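You operate a simulated robot arm through the tools that you are given. There is no shell and no other tool. Be economical: measure what you need, move in short steps, check, and stop when the job is done.

You run a simulated two-armed robot. Do the job below in one go: nothing can be reset, and whatever is moved stays where it is left.

JOB
Pick up the carton of toggles with one hand, pass it to the other hand and put it on the top of the air bench. Set down upright: carton of toggles.

Only the result counts: the job must be done as asked and must still hold three seconds after the hand-in. Knocking over, shifting, dropping, spilling or breaking anything else fails it.

ROBOT AND FRAMES
Two 7-joint arms with two-finger parallel grippers on one trunk, on a base that drives. Base frame: it is fixed to the floor where the robot stands at the start and does not move with it; the origin is under the middle of the robot, x ahead of it, y to its left, z up. Lengths are in mm, angles in rad, forces in N, time in s.
The left shoulder is at the start at [35, 154, 1195], the right one opposite. With the tool pointing down near the work surface each hand reaches from about 100 to 780 mm from the robot's upright axis, wherever it stands, measured 20 degrees to its own side. Places, roughly: top of the air bench [700, -1300, 900]. Payload 3.43 kg a hand.
The TCP of each hand is the grasp point between the finger pads, 34 mm short of the fingertips. In the tool frame z runs along the fingers and y along their closing line. Largest opening 128 mm; finger width 24, thickness 12; the body of the gripper, 48 by 130 mm, starts 96 mm behind the TCP.
Orientation is told as [roll, pitch, yaw] about the base's x, y, z axes, in that order, counted from this pose: with the fingers straight down and closing along the base's y, the tool's x points along the base's -x, its y along +y and its z along -z.

CONTROLS
- The arms move only by the tool move_arm. It takes "left_series", "right_series" or both (then of equal length, played together; a hand with none holds still); each is a list of rows, each a list of 7 numbers: the turn, a rotation vector about the tool's x, y, z in rad, then the shift along the tool's x, y, z in mm, then the closure in counts, from 0 (fully open) to 255 (shut). In form: [[ax, ay, az, x, y, z, hand], ...]. A call has 1 to 10 rows; each row shifts and turns the commanded pose from where the row before left it, along the tool's axes as they then stand. Rows are played at 5 a second. More than 50 mm and 0.15 rad between two rows, or a gripper value outside its range, and nothing of the call is played. A pose out of reach is approached as far as the arm can. The call stops where the force on the tool passes 40 N (or 10 N more than at its start, if that is more) or the arm is blocked; 0.2 s more then pass. Each finger travels about 153 mm/s and halts on what it meets, pressing with about 22 N; the grip force reading is that of the motor and also rises with nothing between the fingers. The clock runs only during rows and for 0.2 s after the last one: add rows that do not move to give the fingers time. The reply holds the time, the measured pose of the TCP, the force on the tool along the base axes, the opening and the grip force, in the units named above and with some noise, with the torque about the TCP (base axes, N m) and any sound that the robot's microphone picked up.
- Cameras (640 x 400 px; columns grow to the right, rows downward): "scene" is now at [71, -19.9, 1382.1]; the picture's right is [-0.20, -0.98, -0.01], its down [-0.88, 0.19, -0.43] and it looks along [0.42, -0.07, -0.90] (base axes); focal length 271 px, centre (320, 200). "left" rides on the left gripper at [76, 11, -160] in its tool frame; the picture's right is [-0.15, 0.99, 0.00], its down [-0.88, -0.13, -0.46] and it looks along [-0.45, -0.07, 0.89] (tool axes); focal length 234 px, centre (320, 200). "right" rides on the right gripper at [76, -11, -160] in its tool frame; the picture's right is [0.15, 0.99, 0.00], its down [-0.88, 0.13, -0.46] and it looks along [-0.45, 0.07, 0.89] (tool axes); focal length 234 px, centre (320, 200). There is no depth. A picture from a camera that has moved, and an enlarged one, comes with that camera's place and axes in the base frame and with its lens.
- grab_frame(camera): a new picture of that camera. No time passes.
- raise_lower(by): slides the trunk up (or, below 0, down) by that many mm; the arms and the scene camera ride with it, the base frame stays. It gives what a move gives, with no picture.
- base_move(legs): drives the robot by 1 to 6 legs, each [ahead, left, turn to the left] in mm, mm and rad, along the robot's own axes; the way and the turn of a leg run together, so that a leg with both is an arc; at most 1500 mm and 3.142 rad a leg. The arms and the cameras ride along, it lands a little off, and it stops where it bumps. It gives what a move gives.
- head_to(pan, tilt): turns the head with the scene camera to pan (to the left, within 1.501 rad either way) and tilt (down, from -0.506 to 1.204), counted from straight ahead of the robot. It gives what a move gives.
- zoom(camera, box): a new picture of the part [left, top, right, bottom] of that camera's present view, enlarged. No time passes.
- finish_job(): hands the job in; it is judged then, once.

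Go step by step. Nothing tells you exact positions but the pictures and the camera data: compare them with the known pose of the tool, close in by small moves and look again before you grip or let go. The budget is 120 turns and 108 pictures, counting those below and the enlarged ones. Unless the task says otherwise, let go and move clear before handing in, and close with one line.

The tools are called after "Request:" as a command line: name --argument value ..., lists and objects as JSON in quotes. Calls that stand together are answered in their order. move_arm: Moves the arms, as the interface text tells. Its arguments: {"type":"object","properties":{"left_series":{"type":"array"},"right_series":{"type":"array"}},"required":[]} The other tools are called the same way: raise_lower (by) slides the trunk up or down; base_move (legs) drives the base; head_to (pan, tilt) turns the head that bears the scene camera; grab_frame (camera) takes a picture; zoom (camera, box) takes an enlarged picture of a part of a camera's view; finish_job () hands the job in.

At the start:

```text
time_s: 0.0
left_ee_pos: [315.4, 111.4, 842.6]
left_orientation: [0.011, -0.024, 0.003]
left_ft_force: [-0.3, -0.4, 0.2]
left_ft_torque: [0.0, 0.0, 0.0]
left_finger_gap: 128.0
left_gripper_force: 0.1
right_ee_pos: [307.0, -133.9, 838.3]
right_orientation: [0.006, -0.01, 0.003]
right_ft_force: [-0.5, -0.5, -0.2]
right_ft_torque: [0.05, 0.03, -0.02]
right_finger_gap: 128.2
right_gripper_force: 0.2
trunk travel left (down, up): [-673.0, 267.0]
robot x, y, heading: [-5.9, -3.8, 0.001]
head pan, tilt: [-0.202, 1.15]
```

scene: 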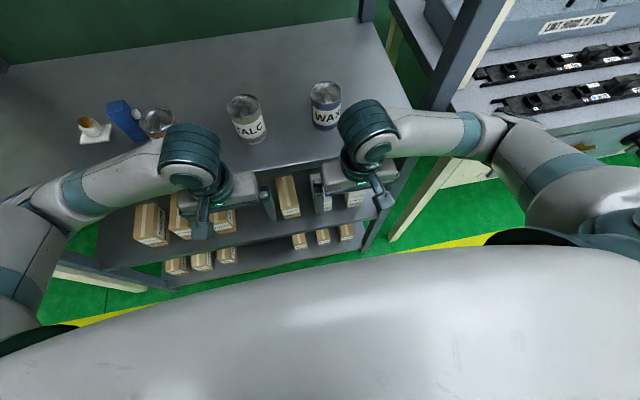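
right: 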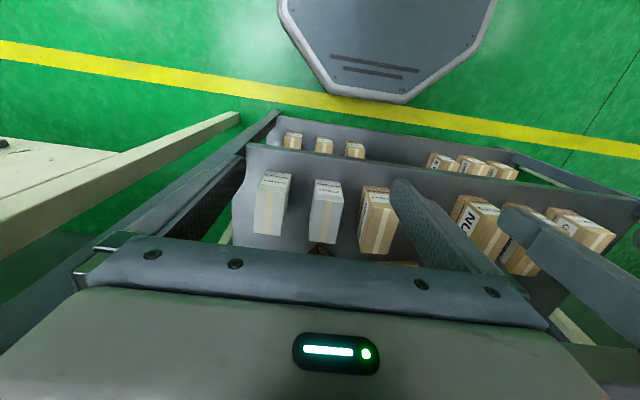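
left: 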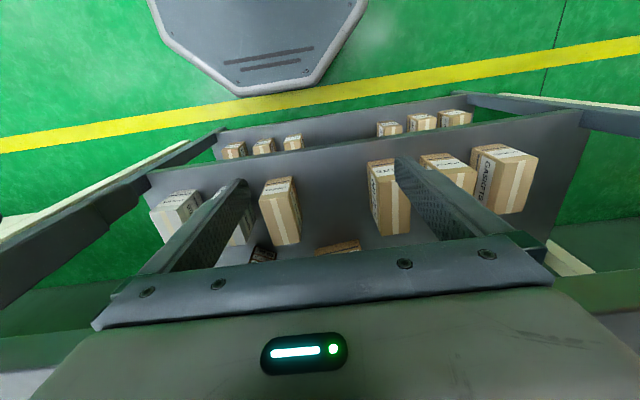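

I see a shelf rack with labelled cartons under a table top, and the hands above it. I first enlarge the labels to find "TOGGLES".

Request:
zoom --camera "left" --box '[140, 90, 340, 270]'

Request:
zoom --camera "left" --box '[340, 90, 560, 250]'

Request:
zoom --camera "right" --box '[230, 110, 430, 270]'

Request:
zoom --camera "right" --box '[420, 130, 640, 290]'

```text
2.22 times, centred on (240, 180) of left
camera zoom: at [235.5, 120.7, 1002.2], right [0.14, 0.99, 0.01], down [0.87, -0.13, 0.48], along [0.47, -0.06, -0.88], focal length 520 px, centre (498, 244)
```

zoom: 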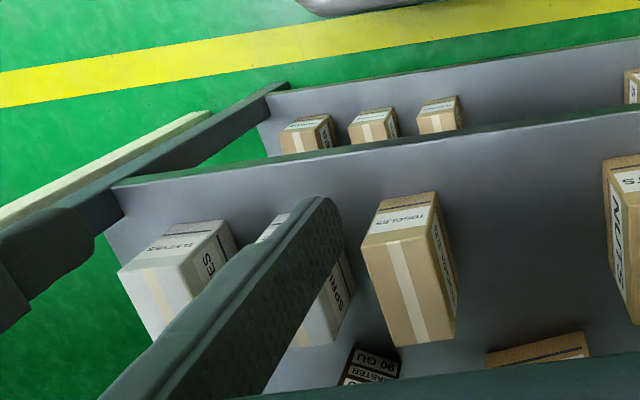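

```text
2.50 times, centred on (450, 170) of left
camera zoom: at [235.5, 120.7, 1002.2], right [0.14, 0.99, 0.01], down [0.87, -0.13, 0.48], along [0.47, -0.06, -0.88], focal length 585 px, centre (-5, 275)
```

zoom: 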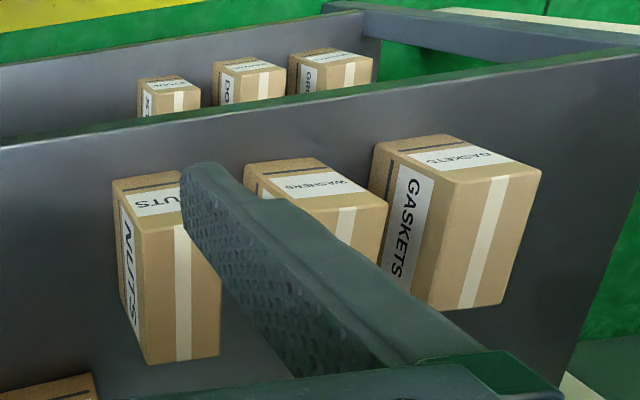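

```text
2.50 times, centred on (330, 190) of right
camera zoom: at [229.8, -146.6, 995.9], right [-0.15, 0.99, 0.0], down [0.88, 0.13, 0.47], along [0.46, 0.07, -0.88], focal length 585 px, centre (295, 225)
```

zoom: 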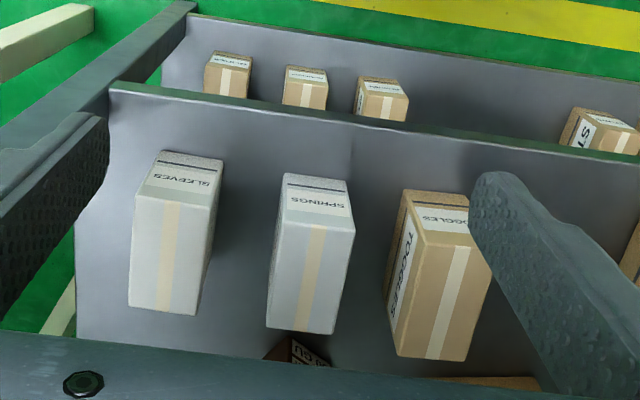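

```text
2.50 times, centred on (530, 210) of right
camera zoom: at [229.8, -146.6, 995.9], right [-0.15, 0.99, 0.0], down [0.88, 0.13, 0.47], along [0.46, 0.07, -0.88], focal length 585 px, centre (-205, 175)
```

zoom: 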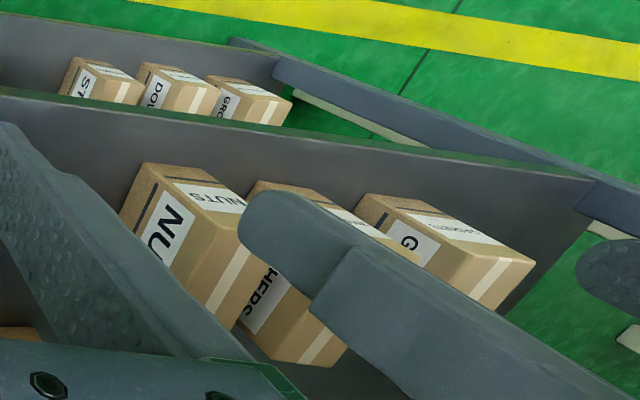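

The toggles carton's top triangulates to about [479, 9, 609] on the upper shelf under the table edge. I look around more before moving, also towards the air bench on the right.

Request:
head_to --pan -1.1 --tilt 0.5

Request:
grab_frame --camera "scene"

Request:
head_to --pan 0.0 --tilt 0.8

Request:
grab_frame --camera "scene"

```text
time_s: 1.2
left_ee_pos: [315.1, 112.4, 843.8]
left_orientation: [0.011, -0.022, 0.003]
left_ft_force: [0.4, -0.8, 0.1]
left_ft_torque: [0.0, 0.01, -0.01]
left_finger_gap: 128.1
left_gripper_force: 0.1
right_ee_pos: [306.4, -134.8, 837.7]
right_orientation: [0.008, -0.009, 0.001]
right_ft_force: [-0.3, 0.1, -0.8]
right_ft_torque: [0.01, 0.01, 0.0]
right_finger_gap: 128.0
right_gripper_force: 0.1
trunk travel left (down, up): [-673.0, 267.0]
robot x, y, heading: [-7.7, -3.4, 0.001]
head pan, tilt: [-1.1, 0.499]
```

```text
100 pictures are left
camera scene: at [53.6, -89.3, 1432.0], right [-0.89, -0.46, -0.03], down [-0.2, 0.43, -0.88], along [0.41, -0.78, -0.48], focal length 271 px, centre (320, 200)
```

scene: 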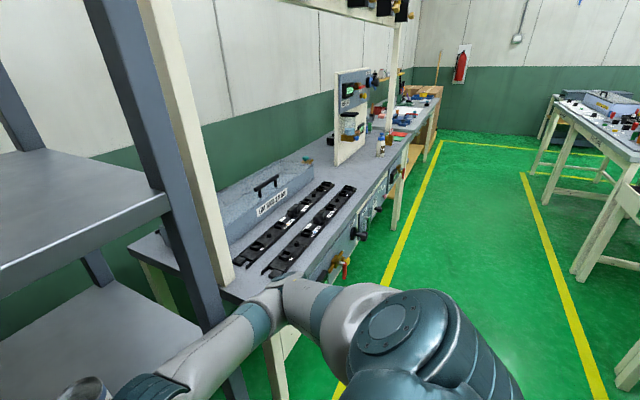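

```text
time_s: 2.5
left_ee_pos: [316.0, 112.3, 843.8]
left_orientation: [0.013, -0.022, 0.003]
left_ft_force: [0.1, -0.3, 1.0]
left_ft_torque: [-0.04, 0.0, -0.01]
left_finger_gap: 127.9
left_gripper_force: 0.1
right_ee_pos: [306.2, -134.8, 837.2]
right_orientation: [0.006, -0.01, 0.001]
right_ft_force: [-0.1, 0.9, 0.5]
right_ft_torque: [0.0, -0.01, 0.0]
right_finger_gap: 128.1
right_gripper_force: 0.0
trunk travel left (down, up): [-673.0, 267.0]
robot x, y, heading: [-6.4, -0.6, -0.003]
head pan, tilt: [0.0, 0.799]
```

```text
99 pictures are left
camera scene: at [93.4, -8.1, 1407.7], right [0.0, -1.0, -0.01], down [-0.7, 0.01, -0.71], along [0.71, 0.01, -0.7], focal length 271 px, centre (320, 200)
```

scene: 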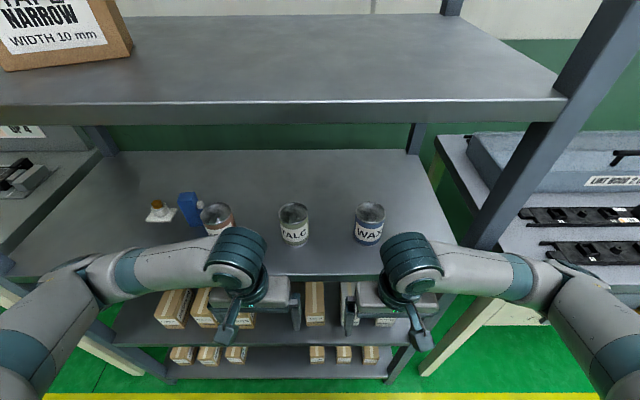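

The cartons stand under the middle shelf, so I must reach in from the front. I back away, lower the trunk and look straight at the shelf.

Request:
base_move --legs '[[-300, 0, 0]]'

Request:
raise_lower --by -400

Request:
head_to --pan 0.0 --tilt 0.55

Request:
grab_frame --camera "scene"

Request:
grab_frame --camera "right"

```text
time_s: 4.6
left_ee_pos: [36.5, 119.2, 833.5]
left_orientation: [0.002, 0.003, 0.004]
left_ft_force: [-1.0, -0.2, -0.3]
left_ft_torque: [-0.04, -0.02, 0.03]
left_finger_gap: 127.9
left_gripper_force: 0.0
right_ee_pos: [28.7, -127.6, 831.3]
right_orientation: [-0.004, 0.015, 0.002]
right_ft_force: [0.0, -0.4, -1.5]
right_ft_torque: [0.0, 0.0, 0.01]
right_finger_gap: 128.0
right_gripper_force: 0.0
trunk travel left (down, up): [-673.0, 267.0]
robot x, y, heading: [-305.3, -1.5, 0.0]
head pan, tilt: [0.0, 0.799]
```

```text
time_s: 8.4
left_ee_pos: [36.5, 118.2, 434.5]
left_orientation: [0.002, 0.002, 0.004]
left_ft_force: [-0.2, -0.6, -0.5]
left_ft_torque: [0.01, 0.01, 0.04]
left_finger_gap: 127.7
left_gripper_force: 0.1
right_ee_pos: [27.7, -127.4, 430.4]
right_orientation: [-0.003, 0.015, 0.002]
right_ft_force: [0.5, -0.4, 0.0]
right_ft_torque: [0.02, -0.01, 0.0]
right_finger_gap: 128.2
right_gripper_force: 0.1
trunk travel left (down, up): [-273.0, 667.0]
robot x, y, heading: [-306.7, 0.1, 0.001]
head pan, tilt: [0.0, 0.799]
```

```text
time_s: 9.2
left_ee_pos: [37.0, 118.6, 433.7]
left_orientation: [0.001, 0.001, 0.003]
left_ft_force: [-0.2, -0.4, 0.4]
left_ft_torque: [0.0, 0.02, 0.02]
left_finger_gap: 128.2
left_gripper_force: 0.1
right_ee_pos: [26.6, -128.6, 429.4]
right_orientation: [-0.005, 0.016, 0.003]
right_ft_force: [-0.1, 0.1, 0.2]
right_ft_torque: [-0.05, 0.04, 0.03]
right_finger_gap: 128.1
right_gripper_force: 0.0
trunk travel left (down, up): [-273.0, 667.0]
robot x, y, heading: [-303.2, 0.0, 0.0]
head pan, tilt: [0.0, 0.55]
```

```text
98 pictures are left
camera scene: at [-162.6, 3.6, 1026.0], right [0.0, -1.0, 0.0], down [-0.52, 0.0, -0.85], along [0.85, 0.0, -0.52], focal length 271 px, centre (320, 200)
```

scene: 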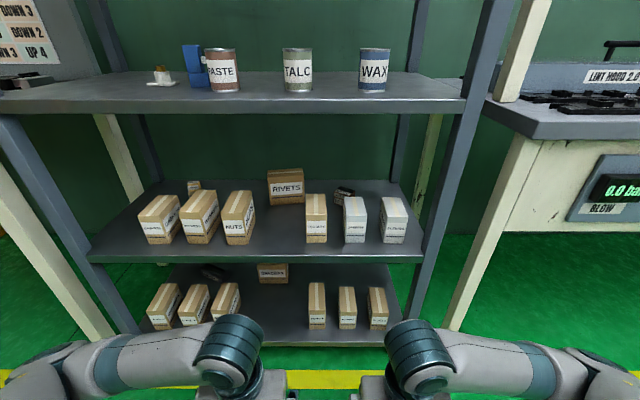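

```text
97 pictures are left
camera right: at [-45.1, -138.6, 590.9], right [-0.15, 0.99, 0.0], down [0.89, 0.13, 0.44], along [0.44, 0.06, -0.9], focal length 234 px, centre (320, 200)
```

right: 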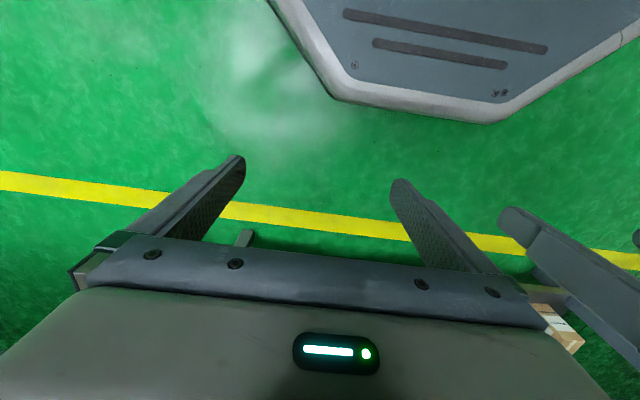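

Clear view now: the right group on the carton shelf is toggles, springs, sleeves. I enlarge it to measure, and look at the air bench.

Request:
zoom --camera "scene" --box '[270, 170, 430, 270]'

Request:
zoom --camera "scene" --box '[280, 180, 350, 250]'

```text
4.00 times, centred on (350, 220) of scene
camera zoom: at [-162.6, 3.6, 1026.0], right [0.0, -1.0, 0.0], down [-0.52, 0.0, -0.85], along [0.85, 0.0, -0.52], focal length 1083 px, centre (200, 120)
```

zoom: 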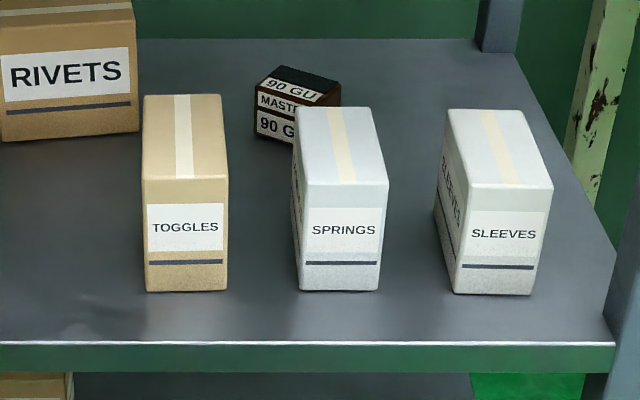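

```text
5.71 times, centred on (315, 215) of scene
camera zoom: at [-162.6, 3.6, 1026.0], right [0.0, -1.0, 0.0], down [-0.52, 0.0, -0.85], along [0.85, 0.0, -0.52], focal length 1547 px, centre (349, 114)
```

zoom: 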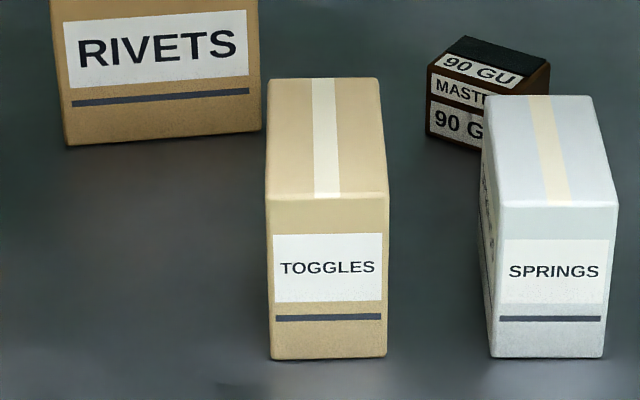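

Measured: carton front face x≈441, length ≈115, width ≈57, centre y≈14, shelf top z≈512, top z≈609, with springs ≈50 mm to its right. I move the right hand forward and up, then pitch it to point ahead and slightly down, with the fingers partly closed.

Request:
move_arm --right_series '[[0, 0, 0, -45, 0, -22, 76], [0, 0, 0, -45, 0, -22, 76], [0, 0, 0, -45, 0, -22, 76], [0, 0, 0, -45, 0, -22, 76], [0, 0, 0, -45, 0, -22, 76], [0, 0, 0, -35, 0, -22, 76]]'

Request:
move_arm --right_series '[[0, -0.146, 0, 0, 0, 0, 76], [0, -0.146, 0, 0, 0, 0, 76], [0, -0.146, 0, 0, 0, 0, 76], [0, -0.146, 0, 0, 0, 0, 76], [0, -0.146, 0, 0, 0, 0, 76], [0, -0.146, 0, 0, 0, 0, 76], [0, -0.146, 0, 0, 0, 0, 76], [0, -0.146, 0, 0, 0, 0, 76], [0, 0, 0, 0, 0, 0, 76]]'

Request:
base_move --legs '[[0, 140, 0]]'

Request:
grab_frame --camera "right"

Request:
grab_frame --camera "scene"

```text
time_s: 10.6
left_ee_pos: [36.8, 119.1, 433.9]
left_orientation: [0.003, 0.001, 0.005]
left_ft_force: [0.2, -0.8, 0.2]
left_ft_torque: [-0.02, -0.01, -0.05]
left_finger_gap: 128.0
left_gripper_force: 0.0
right_ee_pos: [290.8, -127.6, 559.6]
right_orientation: [-0.003, 0.016, 0.003]
right_ft_force: [-1.2, -0.1, -0.3]
right_ft_torque: [0.0, 0.0, 0.01]
right_finger_gap: 89.8
right_gripper_force: 0.0
trunk travel left (down, up): [-273.0, 667.0]
robot x, y, heading: [-305.2, -0.6, 0.003]
head pan, tilt: [0.0, 0.55]
```

```text
time_s: 12.6
left_ee_pos: [37.3, 117.7, 433.1]
left_orientation: [0.002, 0.002, 0.004]
left_ft_force: [0.2, 1.1, -0.1]
left_ft_torque: [0.02, 0.0, 0.02]
left_finger_gap: 128.1
left_gripper_force: 0.2
right_ee_pos: [289.6, -127.0, 559.3]
right_orientation: [-0.006, -1.156, 0.007]
right_ft_force: [0.4, 0.5, 1.0]
right_ft_torque: [0.04, -0.04, -0.02]
right_finger_gap: 89.6
right_gripper_force: 0.1
trunk travel left (down, up): [-273.0, 667.0]
robot x, y, heading: [-304.5, -4.1, -0.003]
head pan, tilt: [0.0, 0.55]
```

```text
time_s: 13.9
left_ee_pos: [35.6, 257.3, 434.3]
left_orientation: [0.0, 0.001, 0.003]
left_ft_force: [-0.8, -0.2, -0.6]
left_ft_torque: [-0.03, -0.02, 0.01]
left_finger_gap: 128.1
left_gripper_force: 0.1
right_ee_pos: [289.5, 13.2, 558.2]
right_orientation: [-0.009, -1.153, 0.009]
right_ft_force: [0.4, 0.7, 0.6]
right_ft_torque: [0.01, 0.0, -0.01]
right_finger_gap: 90.0
right_gripper_force: 0.0
trunk travel left (down, up): [-273.0, 667.0]
robot x, y, heading: [-306.8, 138.9, 0.002]
head pan, tilt: [0.0, 0.55]
```

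```text
94 pictures are left
camera right: at [113.2, 1.9, 553.5], right [-0.06, 0.99, -0.14], down [-0.06, 0.13, 0.99], along [1.0, 0.07, 0.05], focal length 234 px, centre (320, 200)
```

right: 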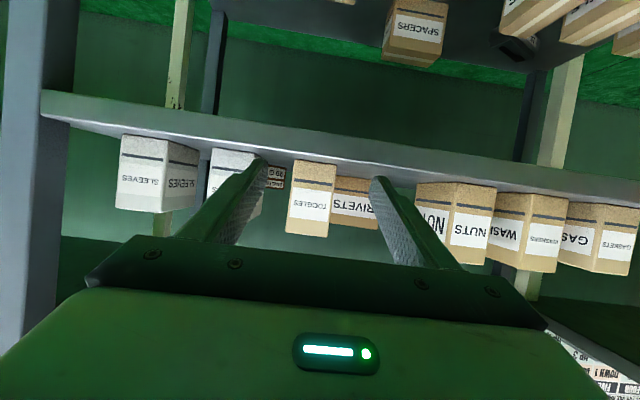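

```text
93 pictures are left
camera scene: at [-162.7, 144.2, 1026.1], right [0.0, -1.0, 0.0], down [-0.52, 0.0, -0.85], along [0.85, 0.0, -0.52], focal length 271 px, centre (320, 200)
```

scene: 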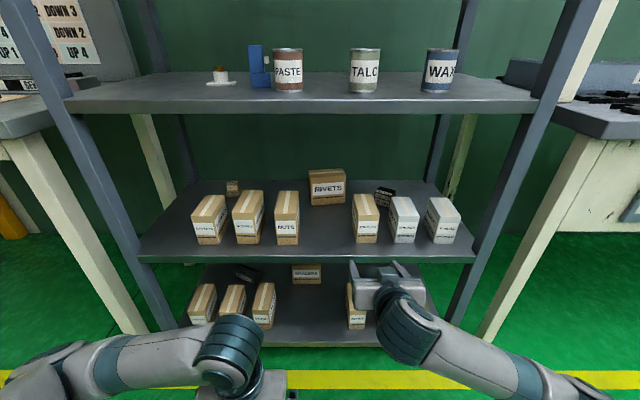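

The hand is centred on the carton (y≈13). I push forward about 130 mm level, then check.

Request:
move_arm --right_series '[[0, 0, 0, -11.9, 0, 30.3, 76], [0, 0, 0, -11.9, 0, 30.3, 76], [0, 0, 0, -11.9, 0, 30.3, 76], [0, 0, 0, -11.9, 0, 30.3, 76]]'

Request:
grab_frame --camera "right"

Request:
zoom --camera "scene" --box '[320, 170, 480, 270]'

```text
time_s: 14.9
left_ee_pos: [36.5, 258.9, 433.8]
left_orientation: [0.0, 0.002, 0.004]
left_ft_force: [-0.4, 0.5, -0.2]
left_ft_torque: [0.0, -0.01, 0.0]
left_finger_gap: 128.3
left_gripper_force: 0.2
right_ee_pos: [419.1, 12.3, 552.1]
right_orientation: [-0.01, -1.154, 0.009]
right_ft_force: [0.4, 0.6, -0.2]
right_ft_torque: [0.02, -0.01, 0.01]
right_finger_gap: 89.9
right_gripper_force: 0.1
trunk travel left (down, up): [-273.0, 667.0]
robot x, y, heading: [-303.9, 142.6, -0.003]
head pan, tilt: [0.0, 0.55]
```

```text
92 pictures are left
camera right: at [243.2, 1.1, 547.7], right [-0.06, 0.99, -0.14], down [-0.06, 0.13, 0.99], along [1.0, 0.07, 0.05], focal length 234 px, centre (320, 200)
```

right: 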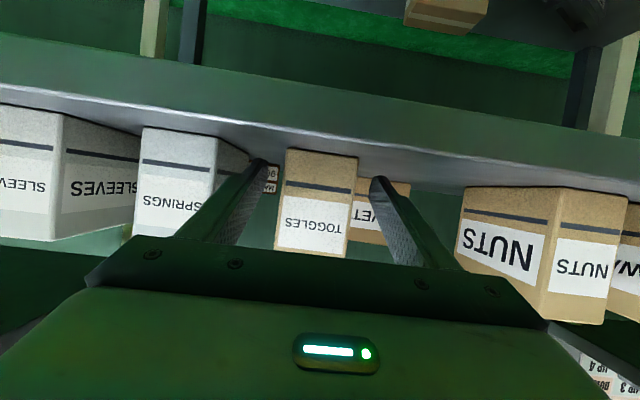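

```text
4.00 times, centred on (400, 220) of scene
camera zoom: at [-162.7, 143.9, 1026.0], right [0.0, -1.0, 0.0], down [-0.52, 0.0, -0.85], along [0.85, 0.0, -0.52], focal length 1083 px, centre (0, 120)
```

zoom: 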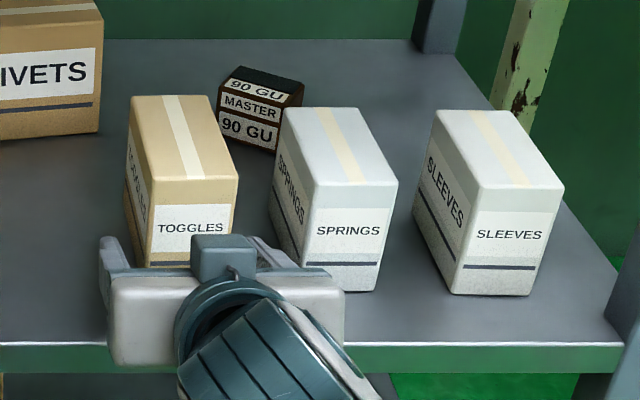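

Alignment is good and springs is clear. I advance the last ~68 mm.

Request:
move_arm --right_series '[[0, 0, 0, -13.0, 0, 31, 76], [0, 0, 0, -13.0, 0, 31, 76], [0, 0, 0, 0, 0, 0, 76]]'

Request:
grab_frame --camera "right"

Request:
zoom --camera "scene" --box '[320, 170, 480, 270]'

```text
time_s: 15.7
left_ee_pos: [36.1, 258.7, 434.1]
left_orientation: [0.004, 0.003, 0.005]
left_ft_force: [0.6, -0.1, -1.1]
left_ft_torque: [0.0, 0.01, 0.0]
left_finger_gap: 128.0
left_gripper_force: 0.0
right_ee_pos: [488.3, 12.3, 550.9]
right_orientation: [-0.007, -1.154, 0.007]
right_ft_force: [-0.1, 0.1, -0.2]
right_ft_torque: [-0.01, -0.01, 0.01]
right_finger_gap: 89.8
right_gripper_force: 0.1
trunk travel left (down, up): [-273.0, 667.0]
robot x, y, heading: [-304.9, 137.5, -0.0]
head pan, tilt: [0.0, 0.55]
```

```text
90 pictures are left
camera right: at [311.0, 1.7, 546.5], right [-0.06, 0.99, -0.14], down [-0.06, 0.13, 0.99], along [1.0, 0.07, 0.05], focal length 234 px, centre (320, 200)
```

right: 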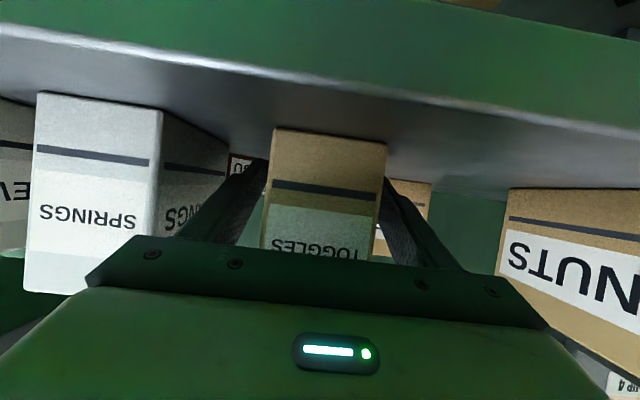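

```text
4.00 times, centred on (400, 220) of scene
camera zoom: at [-162.7, 144.0, 1026.0], right [0.0, -1.0, 0.0], down [-0.52, 0.0, -0.85], along [0.85, 0.0, -0.52], focal length 1083 px, centre (0, 120)
```

zoom: 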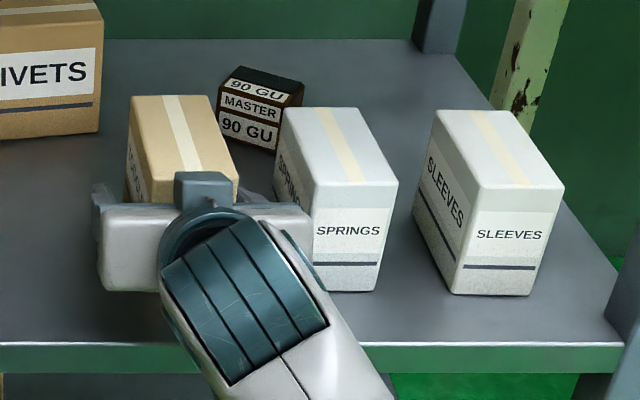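

The fingers straddle the carton without touching. I close the grip.

Request:
move_arm --right_series '[[0, 0, 0, 0, 0, 0, 140], [0, 0, 0, 0, 0, 0, 255], [0, 0, 0, 0, 0, 0, 255], [0, 0, 0, 0, 0, 0, 255]]'

```text
time_s: 16.7
left_ee_pos: [35.9, 258.4, 434.4]
left_orientation: [0.003, 0.002, 0.003]
left_ft_force: [0.1, -0.7, -0.3]
left_ft_torque: [0.0, 0.0, -0.01]
left_finger_gap: 127.9
left_gripper_force: 0.1
right_ee_pos: [486.7, 12.6, 551.8]
right_orientation: [-0.008, -1.153, 0.008]
right_ft_force: [1.3, 0.0, 1.0]
right_ft_torque: [0.13, -0.04, -0.03]
right_finger_gap: 58.0
right_gripper_force: 22.2
trunk travel left (down, up): [-273.0, 667.0]
robot x, y, heading: [-305.2, 141.4, 0.002]
head pan, tilt: [0.0, 0.55]
```

Gripped at 58 mm. I lift 60 mm and look.

Request:
move_arm --right_series '[[0, 0, 0, -9.2, 0, -4.0, 255], [0, 0, 0, -18.3, 0, -8.1, 255], [0, 0, 0, -27.5, 0, -12.1, 255], [0, 0, 0, 0, 0, 0, 255]]'

Request:
grab_frame --camera "scene"

Request:
grab_frame --camera "right"

```text
time_s: 17.7
left_ee_pos: [36.4, 257.5, 434.9]
left_orientation: [0.003, 0.003, 0.003]
left_ft_force: [0.2, -0.8, -0.1]
left_ft_torque: [-0.02, -0.01, -0.04]
left_finger_gap: 127.9
left_gripper_force: 0.0
right_ee_pos: [486.8, 13.8, 611.1]
right_orientation: [-0.009, -1.153, 0.006]
right_ft_force: [-0.6, -1.2, -3.1]
right_ft_torque: [-0.01, -0.03, 0.02]
right_finger_gap: 57.9
right_gripper_force: 22.2
trunk travel left (down, up): [-273.0, 667.0]
robot x, y, heading: [-304.3, 140.1, 0.002]
head pan, tilt: [0.0, 0.55]
```

```text
88 pictures are left
camera scene: at [-162.5, 143.9, 1026.0], right [0.0, -1.0, 0.0], down [-0.52, 0.0, -0.85], along [0.85, 0.0, -0.52], focal length 271 px, centre (320, 200)
```

scene: 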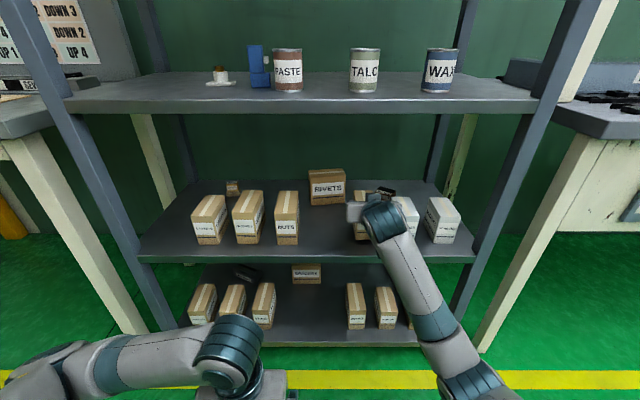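

```text
87 pictures are left
camera right: at [310.7, 2.2, 606.0], right [-0.06, 0.99, -0.14], down [-0.06, 0.13, 0.99], along [1.0, 0.07, 0.05], focal length 234 px, centre (320, 200)
```

right: 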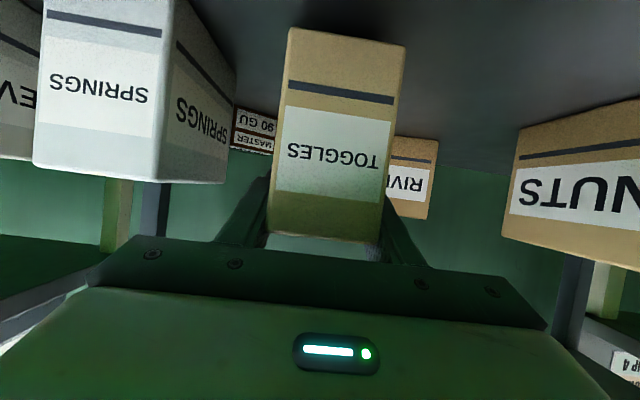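

The carton may have slipped or pivoted in the fingers; I look closer.

Request:
zoom --camera "scene" --box '[320, 165, 440, 255]'

Request:
grab_frame --camera "left"

```text
4.44 times, centred on (380, 210) of scene
camera zoom: at [-162.5, 143.9, 1026.0], right [0.0, -1.0, 0.0], down [-0.52, 0.0, -0.85], along [0.85, 0.0, -0.52], focal length 1203 px, centre (53, 156)
```

zoom: 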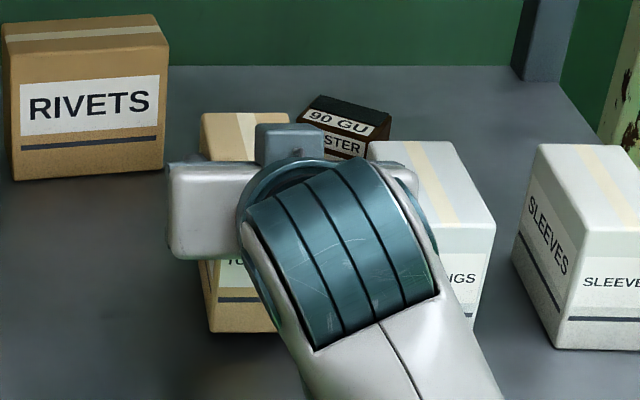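

```text
85 pictures are left
camera left: at [-39.4, 268.9, 594.3], right [0.14, 0.99, 0.0], down [0.88, -0.13, 0.45], along [0.45, -0.06, -0.89], focal length 234 px, centre (320, 200)
```

left: 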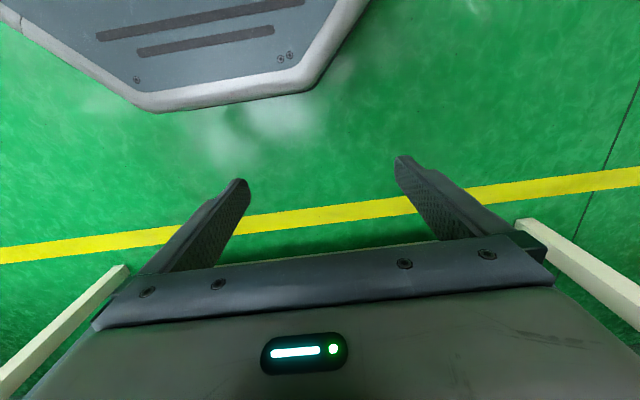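

The carton seems to have slid in the fingers while lifting. I wait a moment and look again to see whether it is still creeping.

Request:
move_arm --right_series '[[0, 0, 0, 0, 0, 0, 255], [0, 0, 0, 0, 0, 0, 255], [0, 0, 0, 0, 0, 0, 255]]'

Request:
grab_frame --camera "right"

```text
time_s: 18.5
left_ee_pos: [36.4, 258.1, 432.9]
left_orientation: [0.001, 0.001, 0.003]
left_ft_force: [0.6, 0.6, -0.6]
left_ft_torque: [-0.04, -0.01, 0.0]
left_finger_gap: 128.1
left_gripper_force: 0.0
right_ee_pos: [487.3, 12.7, 611.2]
right_orientation: [-0.006, -1.155, 0.007]
right_ft_force: [1.0, 0.5, -3.4]
right_ft_torque: [0.01, -0.04, -0.05]
right_finger_gap: 57.7
right_gripper_force: 21.6
trunk travel left (down, up): [-273.0, 667.0]
robot x, y, heading: [-302.3, 138.6, -0.001]
head pan, tilt: [0.0, 0.55]
```

```text
84 pictures are left
camera right: at [310.8, 2.1, 606.0], right [-0.06, 0.99, -0.14], down [-0.06, 0.13, 0.99], along [1.0, 0.07, 0.05], focal length 234 px, centre (320, 200)
```

right: 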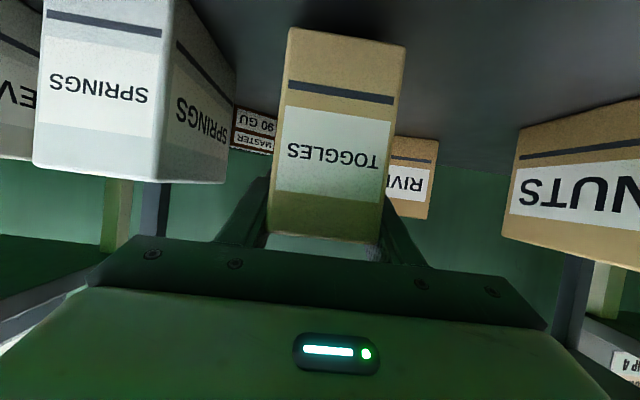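

It is stable. I enlarge the bottom edge to see whether the carton is clear of the shelf.

Request:
zoom --camera "right" --box '[200, 0, 440, 150]'

Request:
zoom --camera "right" --box '[220, 130, 440, 270]'

```text
2.67 times, centred on (320, 75) of right
camera zoom: at [310.8, 2.1, 606.0], right [-0.06, 0.99, -0.14], down [-0.06, 0.13, 0.99], along [1.0, 0.07, 0.05], focal length 624 px, centre (320, 533)
```

zoom: 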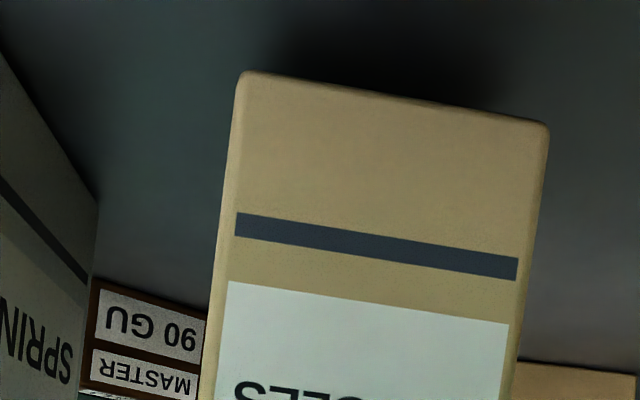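

```text
2.86 times, centred on (330, 200) of right
camera zoom: at [310.8, 2.1, 606.0], right [-0.06, 0.99, -0.14], down [-0.06, 0.13, 0.99], along [1.0, 0.07, 0.05], focal length 669 px, centre (291, 200)
```

zoom: 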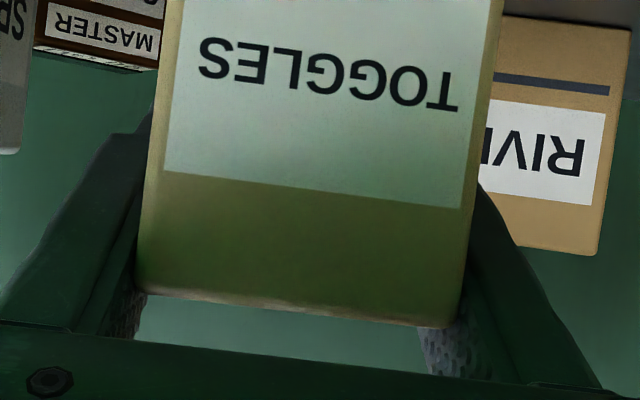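

The carton did lift only ~15 mm and slid ~40 mm in the fingers, so friction is poor. I lower the hand slowly; the carton seats on the shelf and the force tells me the friction limit.

Request:
move_arm --right_series '[[0, 0, 0, 4.6, 0, 2.0, 255], [0, 0, 0, 4.6, 0, 2.0, 255], [0, 0, 0, 4.6, 0, 2.0, 255], [0, 0, 0, 4.6, 0, 2.0, 255], [0, 0, 0, 4.6, 0, 2.0, 255]]'

Request:
grab_frame --camera "right"

```text
time_s: 19.7
left_ee_pos: [35.2, 258.0, 435.6]
left_orientation: [0.001, 0.0, 0.005]
left_ft_force: [-0.1, 0.0, 1.3]
left_ft_torque: [0.02, -0.01, 0.02]
left_finger_gap: 128.0
left_gripper_force: 0.0
right_ee_pos: [486.3, 13.3, 590.3]
right_orientation: [-0.007, -1.161, 0.005]
right_ft_force: [-0.1, 0.0, 17.8]
right_ft_torque: [0.27, 0.17, -0.01]
right_finger_gap: 57.7
right_gripper_force: 21.9
trunk travel left (down, up): [-273.0, 667.0]
robot x, y, heading: [-302.9, 141.7, -0.0]
head pan, tilt: [0.0, 0.55]
```

```text
81 pictures are left
camera right: at [310.2, 2.1, 584.1], right [-0.06, 0.99, -0.14], down [-0.07, 0.13, 0.99], along [1.0, 0.07, 0.06], focal length 234 px, centre (320, 200)
```

right: 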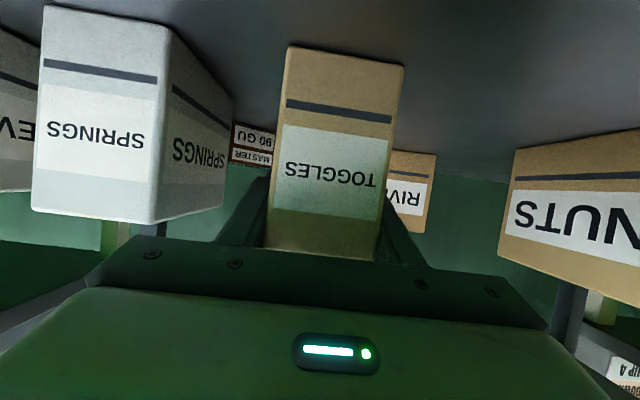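

Pressing down gives 18 N before sliding, yet it hung at only 3.4 N, so friction should do. I open, go back down to mid-height, regrip and lift in small steps watching the force.

Request:
move_arm --right_series '[[0, 0, 0, 0, 0, 0, 76], [0, 0, 0, 0, 0, 0, 76], [0, 0, 0, 17, 0, 7.5, 76], [0, 0, 0, 19, 0, 11, 76], [0, 0, 0, 0, 0, 0, 76], [0, 0, 0, 0, 0, 0, 255], [0, 0, 0, 0, 0, 0, 255], [0, 0, 0, 0, 0, 0, 255], [0, 0, 0, 0, 0, 0, 255]]'

Request:
grab_frame --camera "right"

Request:
move_arm --right_series '[[0, 0, 0, -3.7, 0, -1.6, 255], [0, 0, 0, -3.7, 0, -1.6, 255], [0, 0, 0, 0, 0, 0, 255]]'

Request:
grab_frame --camera "right"

```text
time_s: 21.7
left_ee_pos: [36.8, 256.6, 433.2]
left_orientation: [0.001, 0.003, 0.005]
left_ft_force: [0.0, -0.3, 0.4]
left_ft_torque: [-0.03, -0.01, 0.02]
left_finger_gap: 127.9
left_gripper_force: 0.1
right_ee_pos: [488.3, 12.8, 545.6]
right_orientation: [-0.007, -1.153, 0.007]
right_ft_force: [-0.4, 0.6, -0.5]
right_ft_torque: [0.07, -0.11, -0.04]
right_finger_gap: 58.1
right_gripper_force: 21.7
trunk travel left (down, up): [-273.0, 667.0]
robot x, y, heading: [-301.5, 139.6, -0.002]
head pan, tilt: [0.0, 0.55]
```

```text
80 pictures are left
camera right: at [312.5, 1.6, 540.8], right [-0.06, 0.99, -0.14], down [-0.06, 0.13, 0.99], along [1.0, 0.07, 0.05], focal length 234 px, centre (320, 200)
```

right: 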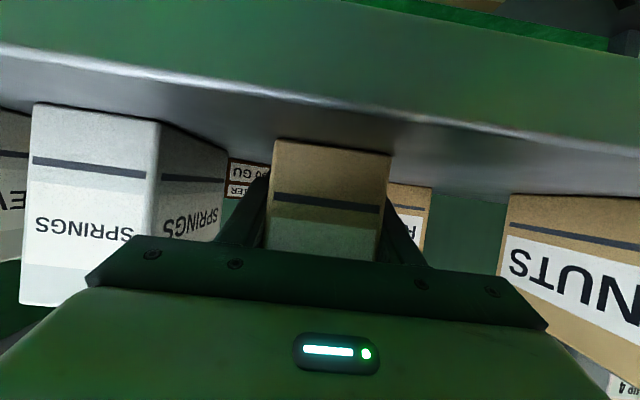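

```text
time_s: 22.5
left_ee_pos: [36.9, 258.3, 433.9]
left_orientation: [0.001, 0.003, 0.003]
left_ft_force: [0.0, 0.2, 0.7]
left_ft_torque: [-0.02, -0.01, 0.01]
left_finger_gap: 128.1
left_gripper_force: 0.0
right_ee_pos: [489.5, 12.5, 554.1]
right_orientation: [-0.007, -1.154, 0.008]
right_ft_force: [0.5, 0.2, -2.9]
right_ft_torque: [-0.02, -0.04, 0.02]
right_finger_gap: 58.1
right_gripper_force: 22.2
trunk travel left (down, up): [-273.0, 667.0]
robot x, y, heading: [-307.0, 137.4, -0.004]
head pan, tilt: [0.0, 0.55]
```

```text
79 pictures are left
camera right: at [312.8, 1.9, 548.5], right [-0.06, 0.99, -0.14], down [-0.06, 0.13, 0.99], along [1.0, 0.07, 0.05], focal length 234 px, centre (320, 200)
```

right: 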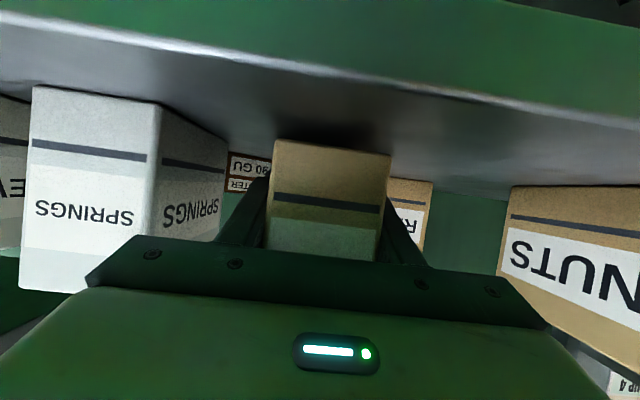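

Now the carton rises with the hand (3 N). I continue lifting gently.

Request:
move_arm --right_series '[[0, 0, 0, -3.7, 0, -1.6, 255], [0, 0, 0, -5.5, 0, -2.4, 255], [0, 0, 0, -5.5, 0, -2.4, 255], [0, 0, 0, -5.5, 0, -2.4, 255], [0, 0, 0, -3.7, 0, -1.6, 255], [0, 0, 0, 0, 0, 0, 255]]'

Request:
grab_frame --camera "right"

```text
time_s: 23.9
left_ee_pos: [36.0, 258.9, 434.2]
left_orientation: [0.0, 0.002, 0.002]
left_ft_force: [-0.9, -0.4, 0.0]
left_ft_torque: [0.03, 0.01, -0.01]
left_finger_gap: 128.1
left_gripper_force: 0.0
right_ee_pos: [490.7, 13.7, 580.5]
right_orientation: [-0.006, -1.155, 0.006]
right_ft_force: [-0.6, -0.6, -2.8]
right_ft_torque: [-0.02, -0.06, -0.04]
right_finger_gap: 57.7
right_gripper_force: 21.4
trunk travel left (down, up): [-273.0, 667.0]
robot x, y, heading: [-303.0, 139.7, 0.0]
head pan, tilt: [0.0, 0.55]
```

```text
78 pictures are left
camera right: at [313.3, 2.1, 574.8], right [-0.06, 0.99, -0.14], down [-0.06, 0.13, 0.99], along [1.0, 0.07, 0.05], focal length 234 px, centre (320, 200)
```

right: 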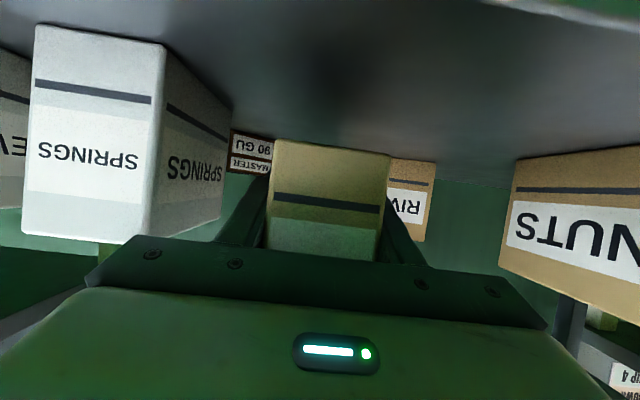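

The carton is firm and ~35 mm above the shelf. I draw it straight back out of the rack.

Request:
move_arm --right_series '[[0, 0, 0, 4.0, 0, -9.2, 255], [0, 0, 0, 8.1, 0, -18.3, 255], [0, 0, 0, 8.1, 0, -18.3, 255], [0, 0, 0, 8.1, 0, -18.3, 255], [0, 0, 0, 8.1, 0, -18.3, 255], [0, 0, 0, 8.1, 0, -18.3, 255], [0, 0, 0, 8.1, 0, -18.3, 255], [0, 0, 0, 8.1, 0, -18.3, 255], [0, 0, 0, 8.1, 0, -18.3, 255], [0, 0, 0, 8.1, 0, -18.3, 255]]'

Request:
grab_frame --camera "scene"

```text
time_s: 26.1
left_ee_pos: [35.5, 258.5, 434.4]
left_orientation: [0.001, 0.002, 0.004]
left_ft_force: [-0.1, 0.4, -0.1]
left_ft_torque: [-0.01, -0.02, 0.01]
left_finger_gap: 128.1
left_gripper_force: 0.0
right_ee_pos: [299.3, 13.3, 580.2]
right_orientation: [-0.007, -1.153, 0.007]
right_ft_force: [0.6, -0.7, -3.2]
right_ft_torque: [0.01, -0.02, -0.02]
right_finger_gap: 57.7
right_gripper_force: 21.9
trunk travel left (down, up): [-273.0, 667.0]
robot x, y, heading: [-306.1, 140.2, 0.0]
head pan, tilt: [0.0, 0.55]
```

```text
77 pictures are left
camera scene: at [-162.6, 143.9, 1026.0], right [0.0, -1.0, 0.0], down [-0.52, 0.0, -0.85], along [0.85, 0.0, -0.52], focal length 271 px, centre (320, 200)
```

scene: 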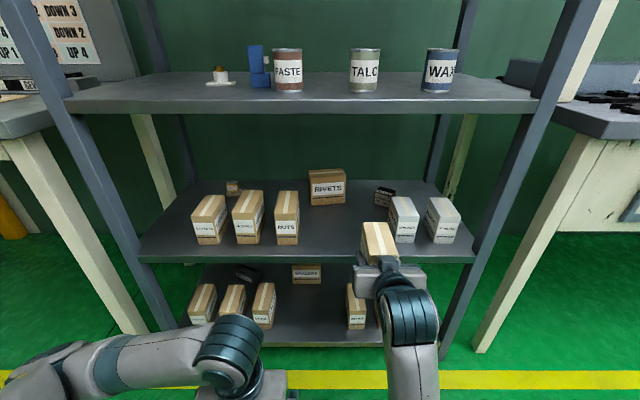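

The carton is out and held upright. I back off for room and bring it in front of the trunk.

Request:
base_move --legs '[[-200, 0, 0]]'

Request:
move_arm --right_series '[[0, 0, 0, 3.6, 5, -8.2, 255], [0, 0, 0, 7.2, 9.5, -16.4, 255], [0, 0, 0, 7.2, 9.5, -16.4, 255], [0, 0, 0, 7.2, 9.5, -16.4, 255], [0, 0, 0, 7.2, 9.5, -16.4, 255], [0, 0, 0, 7.2, 9.5, -16.4, 255], [0, 0, 0, 7.2, 9.5, -16.4, 255], [0, 0, 0, 3.6, 5, -8.2, 255], [0, 0, 0, 0, 0, 0, 255]]'

Request:
head_to --pan 0.0 --tilt 0.9

Request:
grab_frame --camera "scene"

```text
time_s: 27.7
left_ee_pos: [-163.2, 258.3, 433.8]
left_orientation: [0.001, 0.002, 0.003]
left_ft_force: [-0.1, -0.3, 1.0]
left_ft_torque: [0.03, 0.0, -0.01]
left_finger_gap: 127.9
left_gripper_force: 0.0
right_ee_pos: [100.2, 12.4, 579.5]
right_orientation: [-0.007, -1.153, 0.009]
right_ft_force: [-0.1, -0.6, -3.3]
right_ft_torque: [-0.02, -0.06, -0.04]
right_finger_gap: 57.7
right_gripper_force: 21.5
trunk travel left (down, up): [-273.0, 667.0]
robot x, y, heading: [-503.1, 143.8, 0.004]
head pan, tilt: [0.0, 0.55]
```

```text
time_s: 29.0
left_ee_pos: [-164.5, 258.1, 433.7]
left_orientation: [0.004, 0.002, 0.003]
left_ft_force: [0.2, -0.4, 0.0]
left_ft_torque: [0.03, -0.02, 0.01]
left_finger_gap: 128.1
left_gripper_force: 0.0
right_ee_pos: [25.5, 22.4, 563.0]
right_orientation: [-0.373, -1.141, 0.326]
right_ft_force: [-0.1, 0.1, -2.7]
right_ft_torque: [0.0, -0.04, 0.01]
right_finger_gap: 58.0
right_gripper_force: 22.3
right hand out of reach, approached as far as the arm can: row 5, 6
trunk travel left (down, up): [-273.0, 667.0]
robot x, y, heading: [-503.4, 142.0, -0.0]
head pan, tilt: [0.0, 0.55]
stopped in row 6 (right hand): the arm was blocked; the commanded pose is now the measured one
```

```text
time_s: 29.8
left_ee_pos: [-164.1, 259.4, 435.0]
left_orientation: [0.002, 0.002, 0.003]
left_ft_force: [0.3, 0.3, 0.0]
left_ft_torque: [0.01, -0.03, 0.01]
left_finger_gap: 127.8
left_gripper_force: 0.0
right_ee_pos: [25.2, 22.7, 561.7]
right_orientation: [-0.375, -1.144, 0.326]
right_ft_force: [0.1, 0.0, -2.0]
right_ft_torque: [0.0, -0.03, 0.0]
right_finger_gap: 58.0
right_gripper_force: 21.7
trunk travel left (down, up): [-273.0, 667.0]
robot x, y, heading: [-503.1, 139.8, -0.005]
head pan, tilt: [0.0, 0.901]
```

```text
76 pictures are left
camera scene: at [-376.7, 143.7, 996.8], right [0.0, -1.0, 0.0], down [-0.78, 0.0, -0.62], along [0.62, 0.0, -0.78], focal length 271 px, centre (320, 200)
```

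scene: 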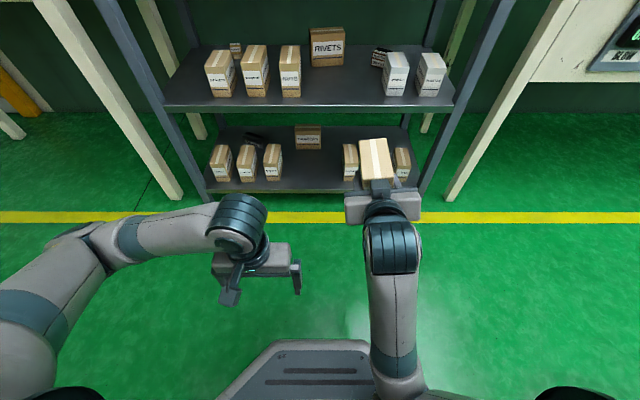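

The right arm hit its near limit and rolled the hand a bit. I move forward 60 mm and undo the roll.

Request:
move_arm --right_series '[[0, 0, 0, -4, 0, 9, 255], [0, 0, 0, -6.5, 0, 15, 255], [0, 0, 0, -6.5, 0, 15, 255], [0, 0, 0, -6.5, 0, 15, 255], [-0.037, 0, 0.066, 0, 0, 0, 255], [-0.037, 0, 0.066, 0, 0, 0, 255], [0, 0, 0, 0, 0, 0, 255]]'

Request:
grab_frame --camera "right"

```text
time_s: 31.6
left_ee_pos: [-163.2, 258.5, 434.4]
left_orientation: [0.003, 0.002, 0.003]
left_ft_force: [-0.3, 0.1, -0.1]
left_ft_torque: [0.0, -0.01, -0.02]
left_finger_gap: 128.0
left_gripper_force: 0.0
right_ee_pos: [82.1, -7.4, 543.3]
right_orientation: [-0.219, -1.141, 0.185]
right_ft_force: [1.3, 0.0, -2.4]
right_ft_torque: [0.0, -0.02, -0.02]
right_finger_gap: 57.7
right_gripper_force: 22.0
trunk travel left (down, up): [-273.0, 667.0]
robot x, y, heading: [-503.7, 141.5, 0.001]
head pan, tilt: [0.0, 0.901]
stopped in row 7 (right hand): the arm was blocked; the commanded pose is now the measured one
```

```text
75 pictures are left
camera right: at [-94.9, -15.9, 540.6], right [-0.05, 0.97, -0.22], down [-0.05, 0.22, 0.97], along [1.0, 0.06, 0.04], focal length 234 px, centre (320, 200)
```

right: 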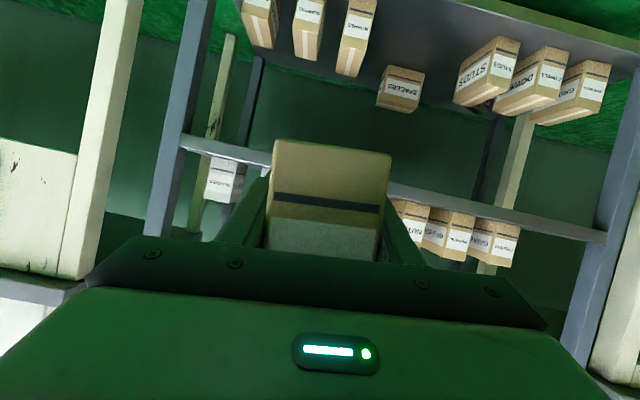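

Still slightly rolled and blocked near a joint limit. I go further out and correct the rest there.

Request:
move_arm --right_series '[[0, 0, 0, -6, -3, 12, 255], [0, 0, 0, -8, -4, 18, 255], [0, 0, 0, -10, -4, 18, 255], [0, 0, 0, -12, -4, 15, 255], [0, 0, 0, 0, 0, 0, 255]]'

Request:
move_arm --right_series '[[-0.018, 0, 0.033, 0, 0, 0, 255], [-0.018, 0, 0.033, 0, 0, 0, 255], [0, 0, 0, 0, 0, 0, 255]]'

```text
time_s: 32.8
left_ee_pos: [-163.5, 258.0, 433.7]
left_orientation: [0.001, 0.002, 0.004]
left_ft_force: [-0.9, -0.1, 0.8]
left_ft_torque: [-0.03, -0.02, -0.01]
left_finger_gap: 128.1
left_gripper_force: 0.1
right_ee_pos: [153.8, -21.1, 554.3]
right_orientation: [-0.209, -1.145, 0.178]
right_ft_force: [-0.3, -0.1, -3.6]
right_ft_torque: [-0.02, -0.03, -0.01]
right_finger_gap: 57.9
right_gripper_force: 22.0
trunk travel left (down, up): [-273.0, 667.0]
robot x, y, heading: [-506.8, 138.9, 0.001]
head pan, tilt: [0.0, 0.901]
```

```text
time_s: 33.6
left_ee_pos: [-164.2, 258.6, 433.9]
left_orientation: [0.0, 0.002, 0.003]
left_ft_force: [-0.1, -0.1, -0.3]
left_ft_torque: [0.0, 0.04, 0.01]
left_finger_gap: 127.8
left_gripper_force: 0.2
right_ee_pos: [153.3, -23.1, 552.9]
right_orientation: [-0.046, -1.149, 0.035]
right_ft_force: [-0.6, 0.1, -3.2]
right_ft_torque: [0.01, -0.02, -0.02]
right_finger_gap: 57.9
right_gripper_force: 21.8
trunk travel left (down, up): [-273.0, 667.0]
robot x, y, heading: [-506.8, 138.6, 0.0]
head pan, tilt: [0.0, 0.901]
```

The hand is level again at [153, -23, 553]. I shift it towards the middle so the left hand can reach.

Request:
move_arm --right_series '[[0, 0, 0, 0, 7, 0, 255], [0, 0, 0, 0, 14, 0, 255], [0, 0, 0, 0, 14, 0, 255], [0, 0, 0, 0, 14, 0, 255], [0, 0, 0, 0, 14, 0, 255], [0, 0, 0, 0, 14, 0, 255], [0, 0, 0, 0, 7, 0, 255], [0, 0, 0, 0, 0, 0, 255]]'

```text
time_s: 35.0
left_ee_pos: [-162.8, 259.4, 435.0]
left_orientation: [0.002, 0.003, 0.002]
left_ft_force: [-0.2, 0.3, 0.2]
left_ft_torque: [-0.02, 0.02, 0.02]
left_finger_gap: 127.8
left_gripper_force: 0.1
right_ee_pos: [163.0, -10.5, 544.6]
right_orientation: [-0.384, -1.147, 0.298]
right_ft_force: [0.1, -0.7, -2.8]
right_ft_torque: [-0.01, -0.04, 0.02]
right_finger_gap: 58.0
right_gripper_force: 21.8
trunk travel left (down, up): [-273.0, 667.0]
robot x, y, heading: [-505.0, 137.0, 0.004]
head pan, tilt: [0.0, 0.901]
stopped in row 6 (right hand): the arm was blocked; the commanded pose is now the measured one
```

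Sideways motion hits the wrist limit; letting the hand yaw inward should relieve it. I step back right, level the hand, then yaw left about the vertical.

Request:
move_arm --right_series '[[0, 0, 0, 0, -10, 0, 255], [0, 0, 0, -4, -15, 0, 255], [-0.04, 0, 0.07, -4, 0, 0, 255], [-0.04, 0, 0.07, 0, 0, 0, 255], [0, 0, 0, 0, 0, 0, 255]]'

Request:
move_arm --right_series '[[-0.055, 0, -0.024, 0, 0, 0, 255], [-0.1, 0, -0.044, 0, 0, 0, 255], [-0.1, 0, -0.044, 0, 0, 0, 255], [-0.1, 0, -0.044, 0, 0, 0, 255], [-0.055, 0, -0.024, 0, 0, 0, 255], [0, 0, 0, 0, 0, 0, 255]]'

```text
time_s: 36.2
left_ee_pos: [-163.4, 258.4, 433.5]
left_orientation: [0.002, 0.002, 0.004]
left_ft_force: [-0.6, 0.4, -0.2]
left_ft_torque: [0.02, 0.01, -0.04]
left_finger_gap: 128.1
left_gripper_force: 0.0
right_ee_pos: [166.9, -34.4, 556.7]
right_orientation: [0.019, -1.173, -0.053]
right_ft_force: [-0.5, 0.3, -3.1]
right_ft_torque: [-0.01, -0.03, 0.01]
right_finger_gap: 58.0
right_gripper_force: 22.1
trunk travel left (down, up): [-273.0, 667.0]
robot x, y, heading: [-501.8, 137.3, 0.005]
head pan, tilt: [0.0, 0.901]
```

```text
time_s: 37.6
left_ee_pos: [-164.0, 258.4, 433.5]
left_orientation: [0.004, 0.001, 0.002]
left_ft_force: [0.3, -1.0, 0.2]
left_ft_torque: [0.02, 0.0, -0.03]
left_finger_gap: 127.8
left_gripper_force: 0.0
right_ee_pos: [166.0, -32.2, 556.8]
right_orientation: [-0.001, -1.175, 0.415]
right_ft_force: [-0.2, 1.1, -3.2]
right_ft_torque: [-0.01, -0.03, -0.01]
right_finger_gap: 58.0
right_gripper_force: 22.1
trunk travel left (down, up): [-273.0, 667.0]
robot x, y, heading: [-504.3, 142.6, 0.006]
head pan, tilt: [0.0, 0.901]
```

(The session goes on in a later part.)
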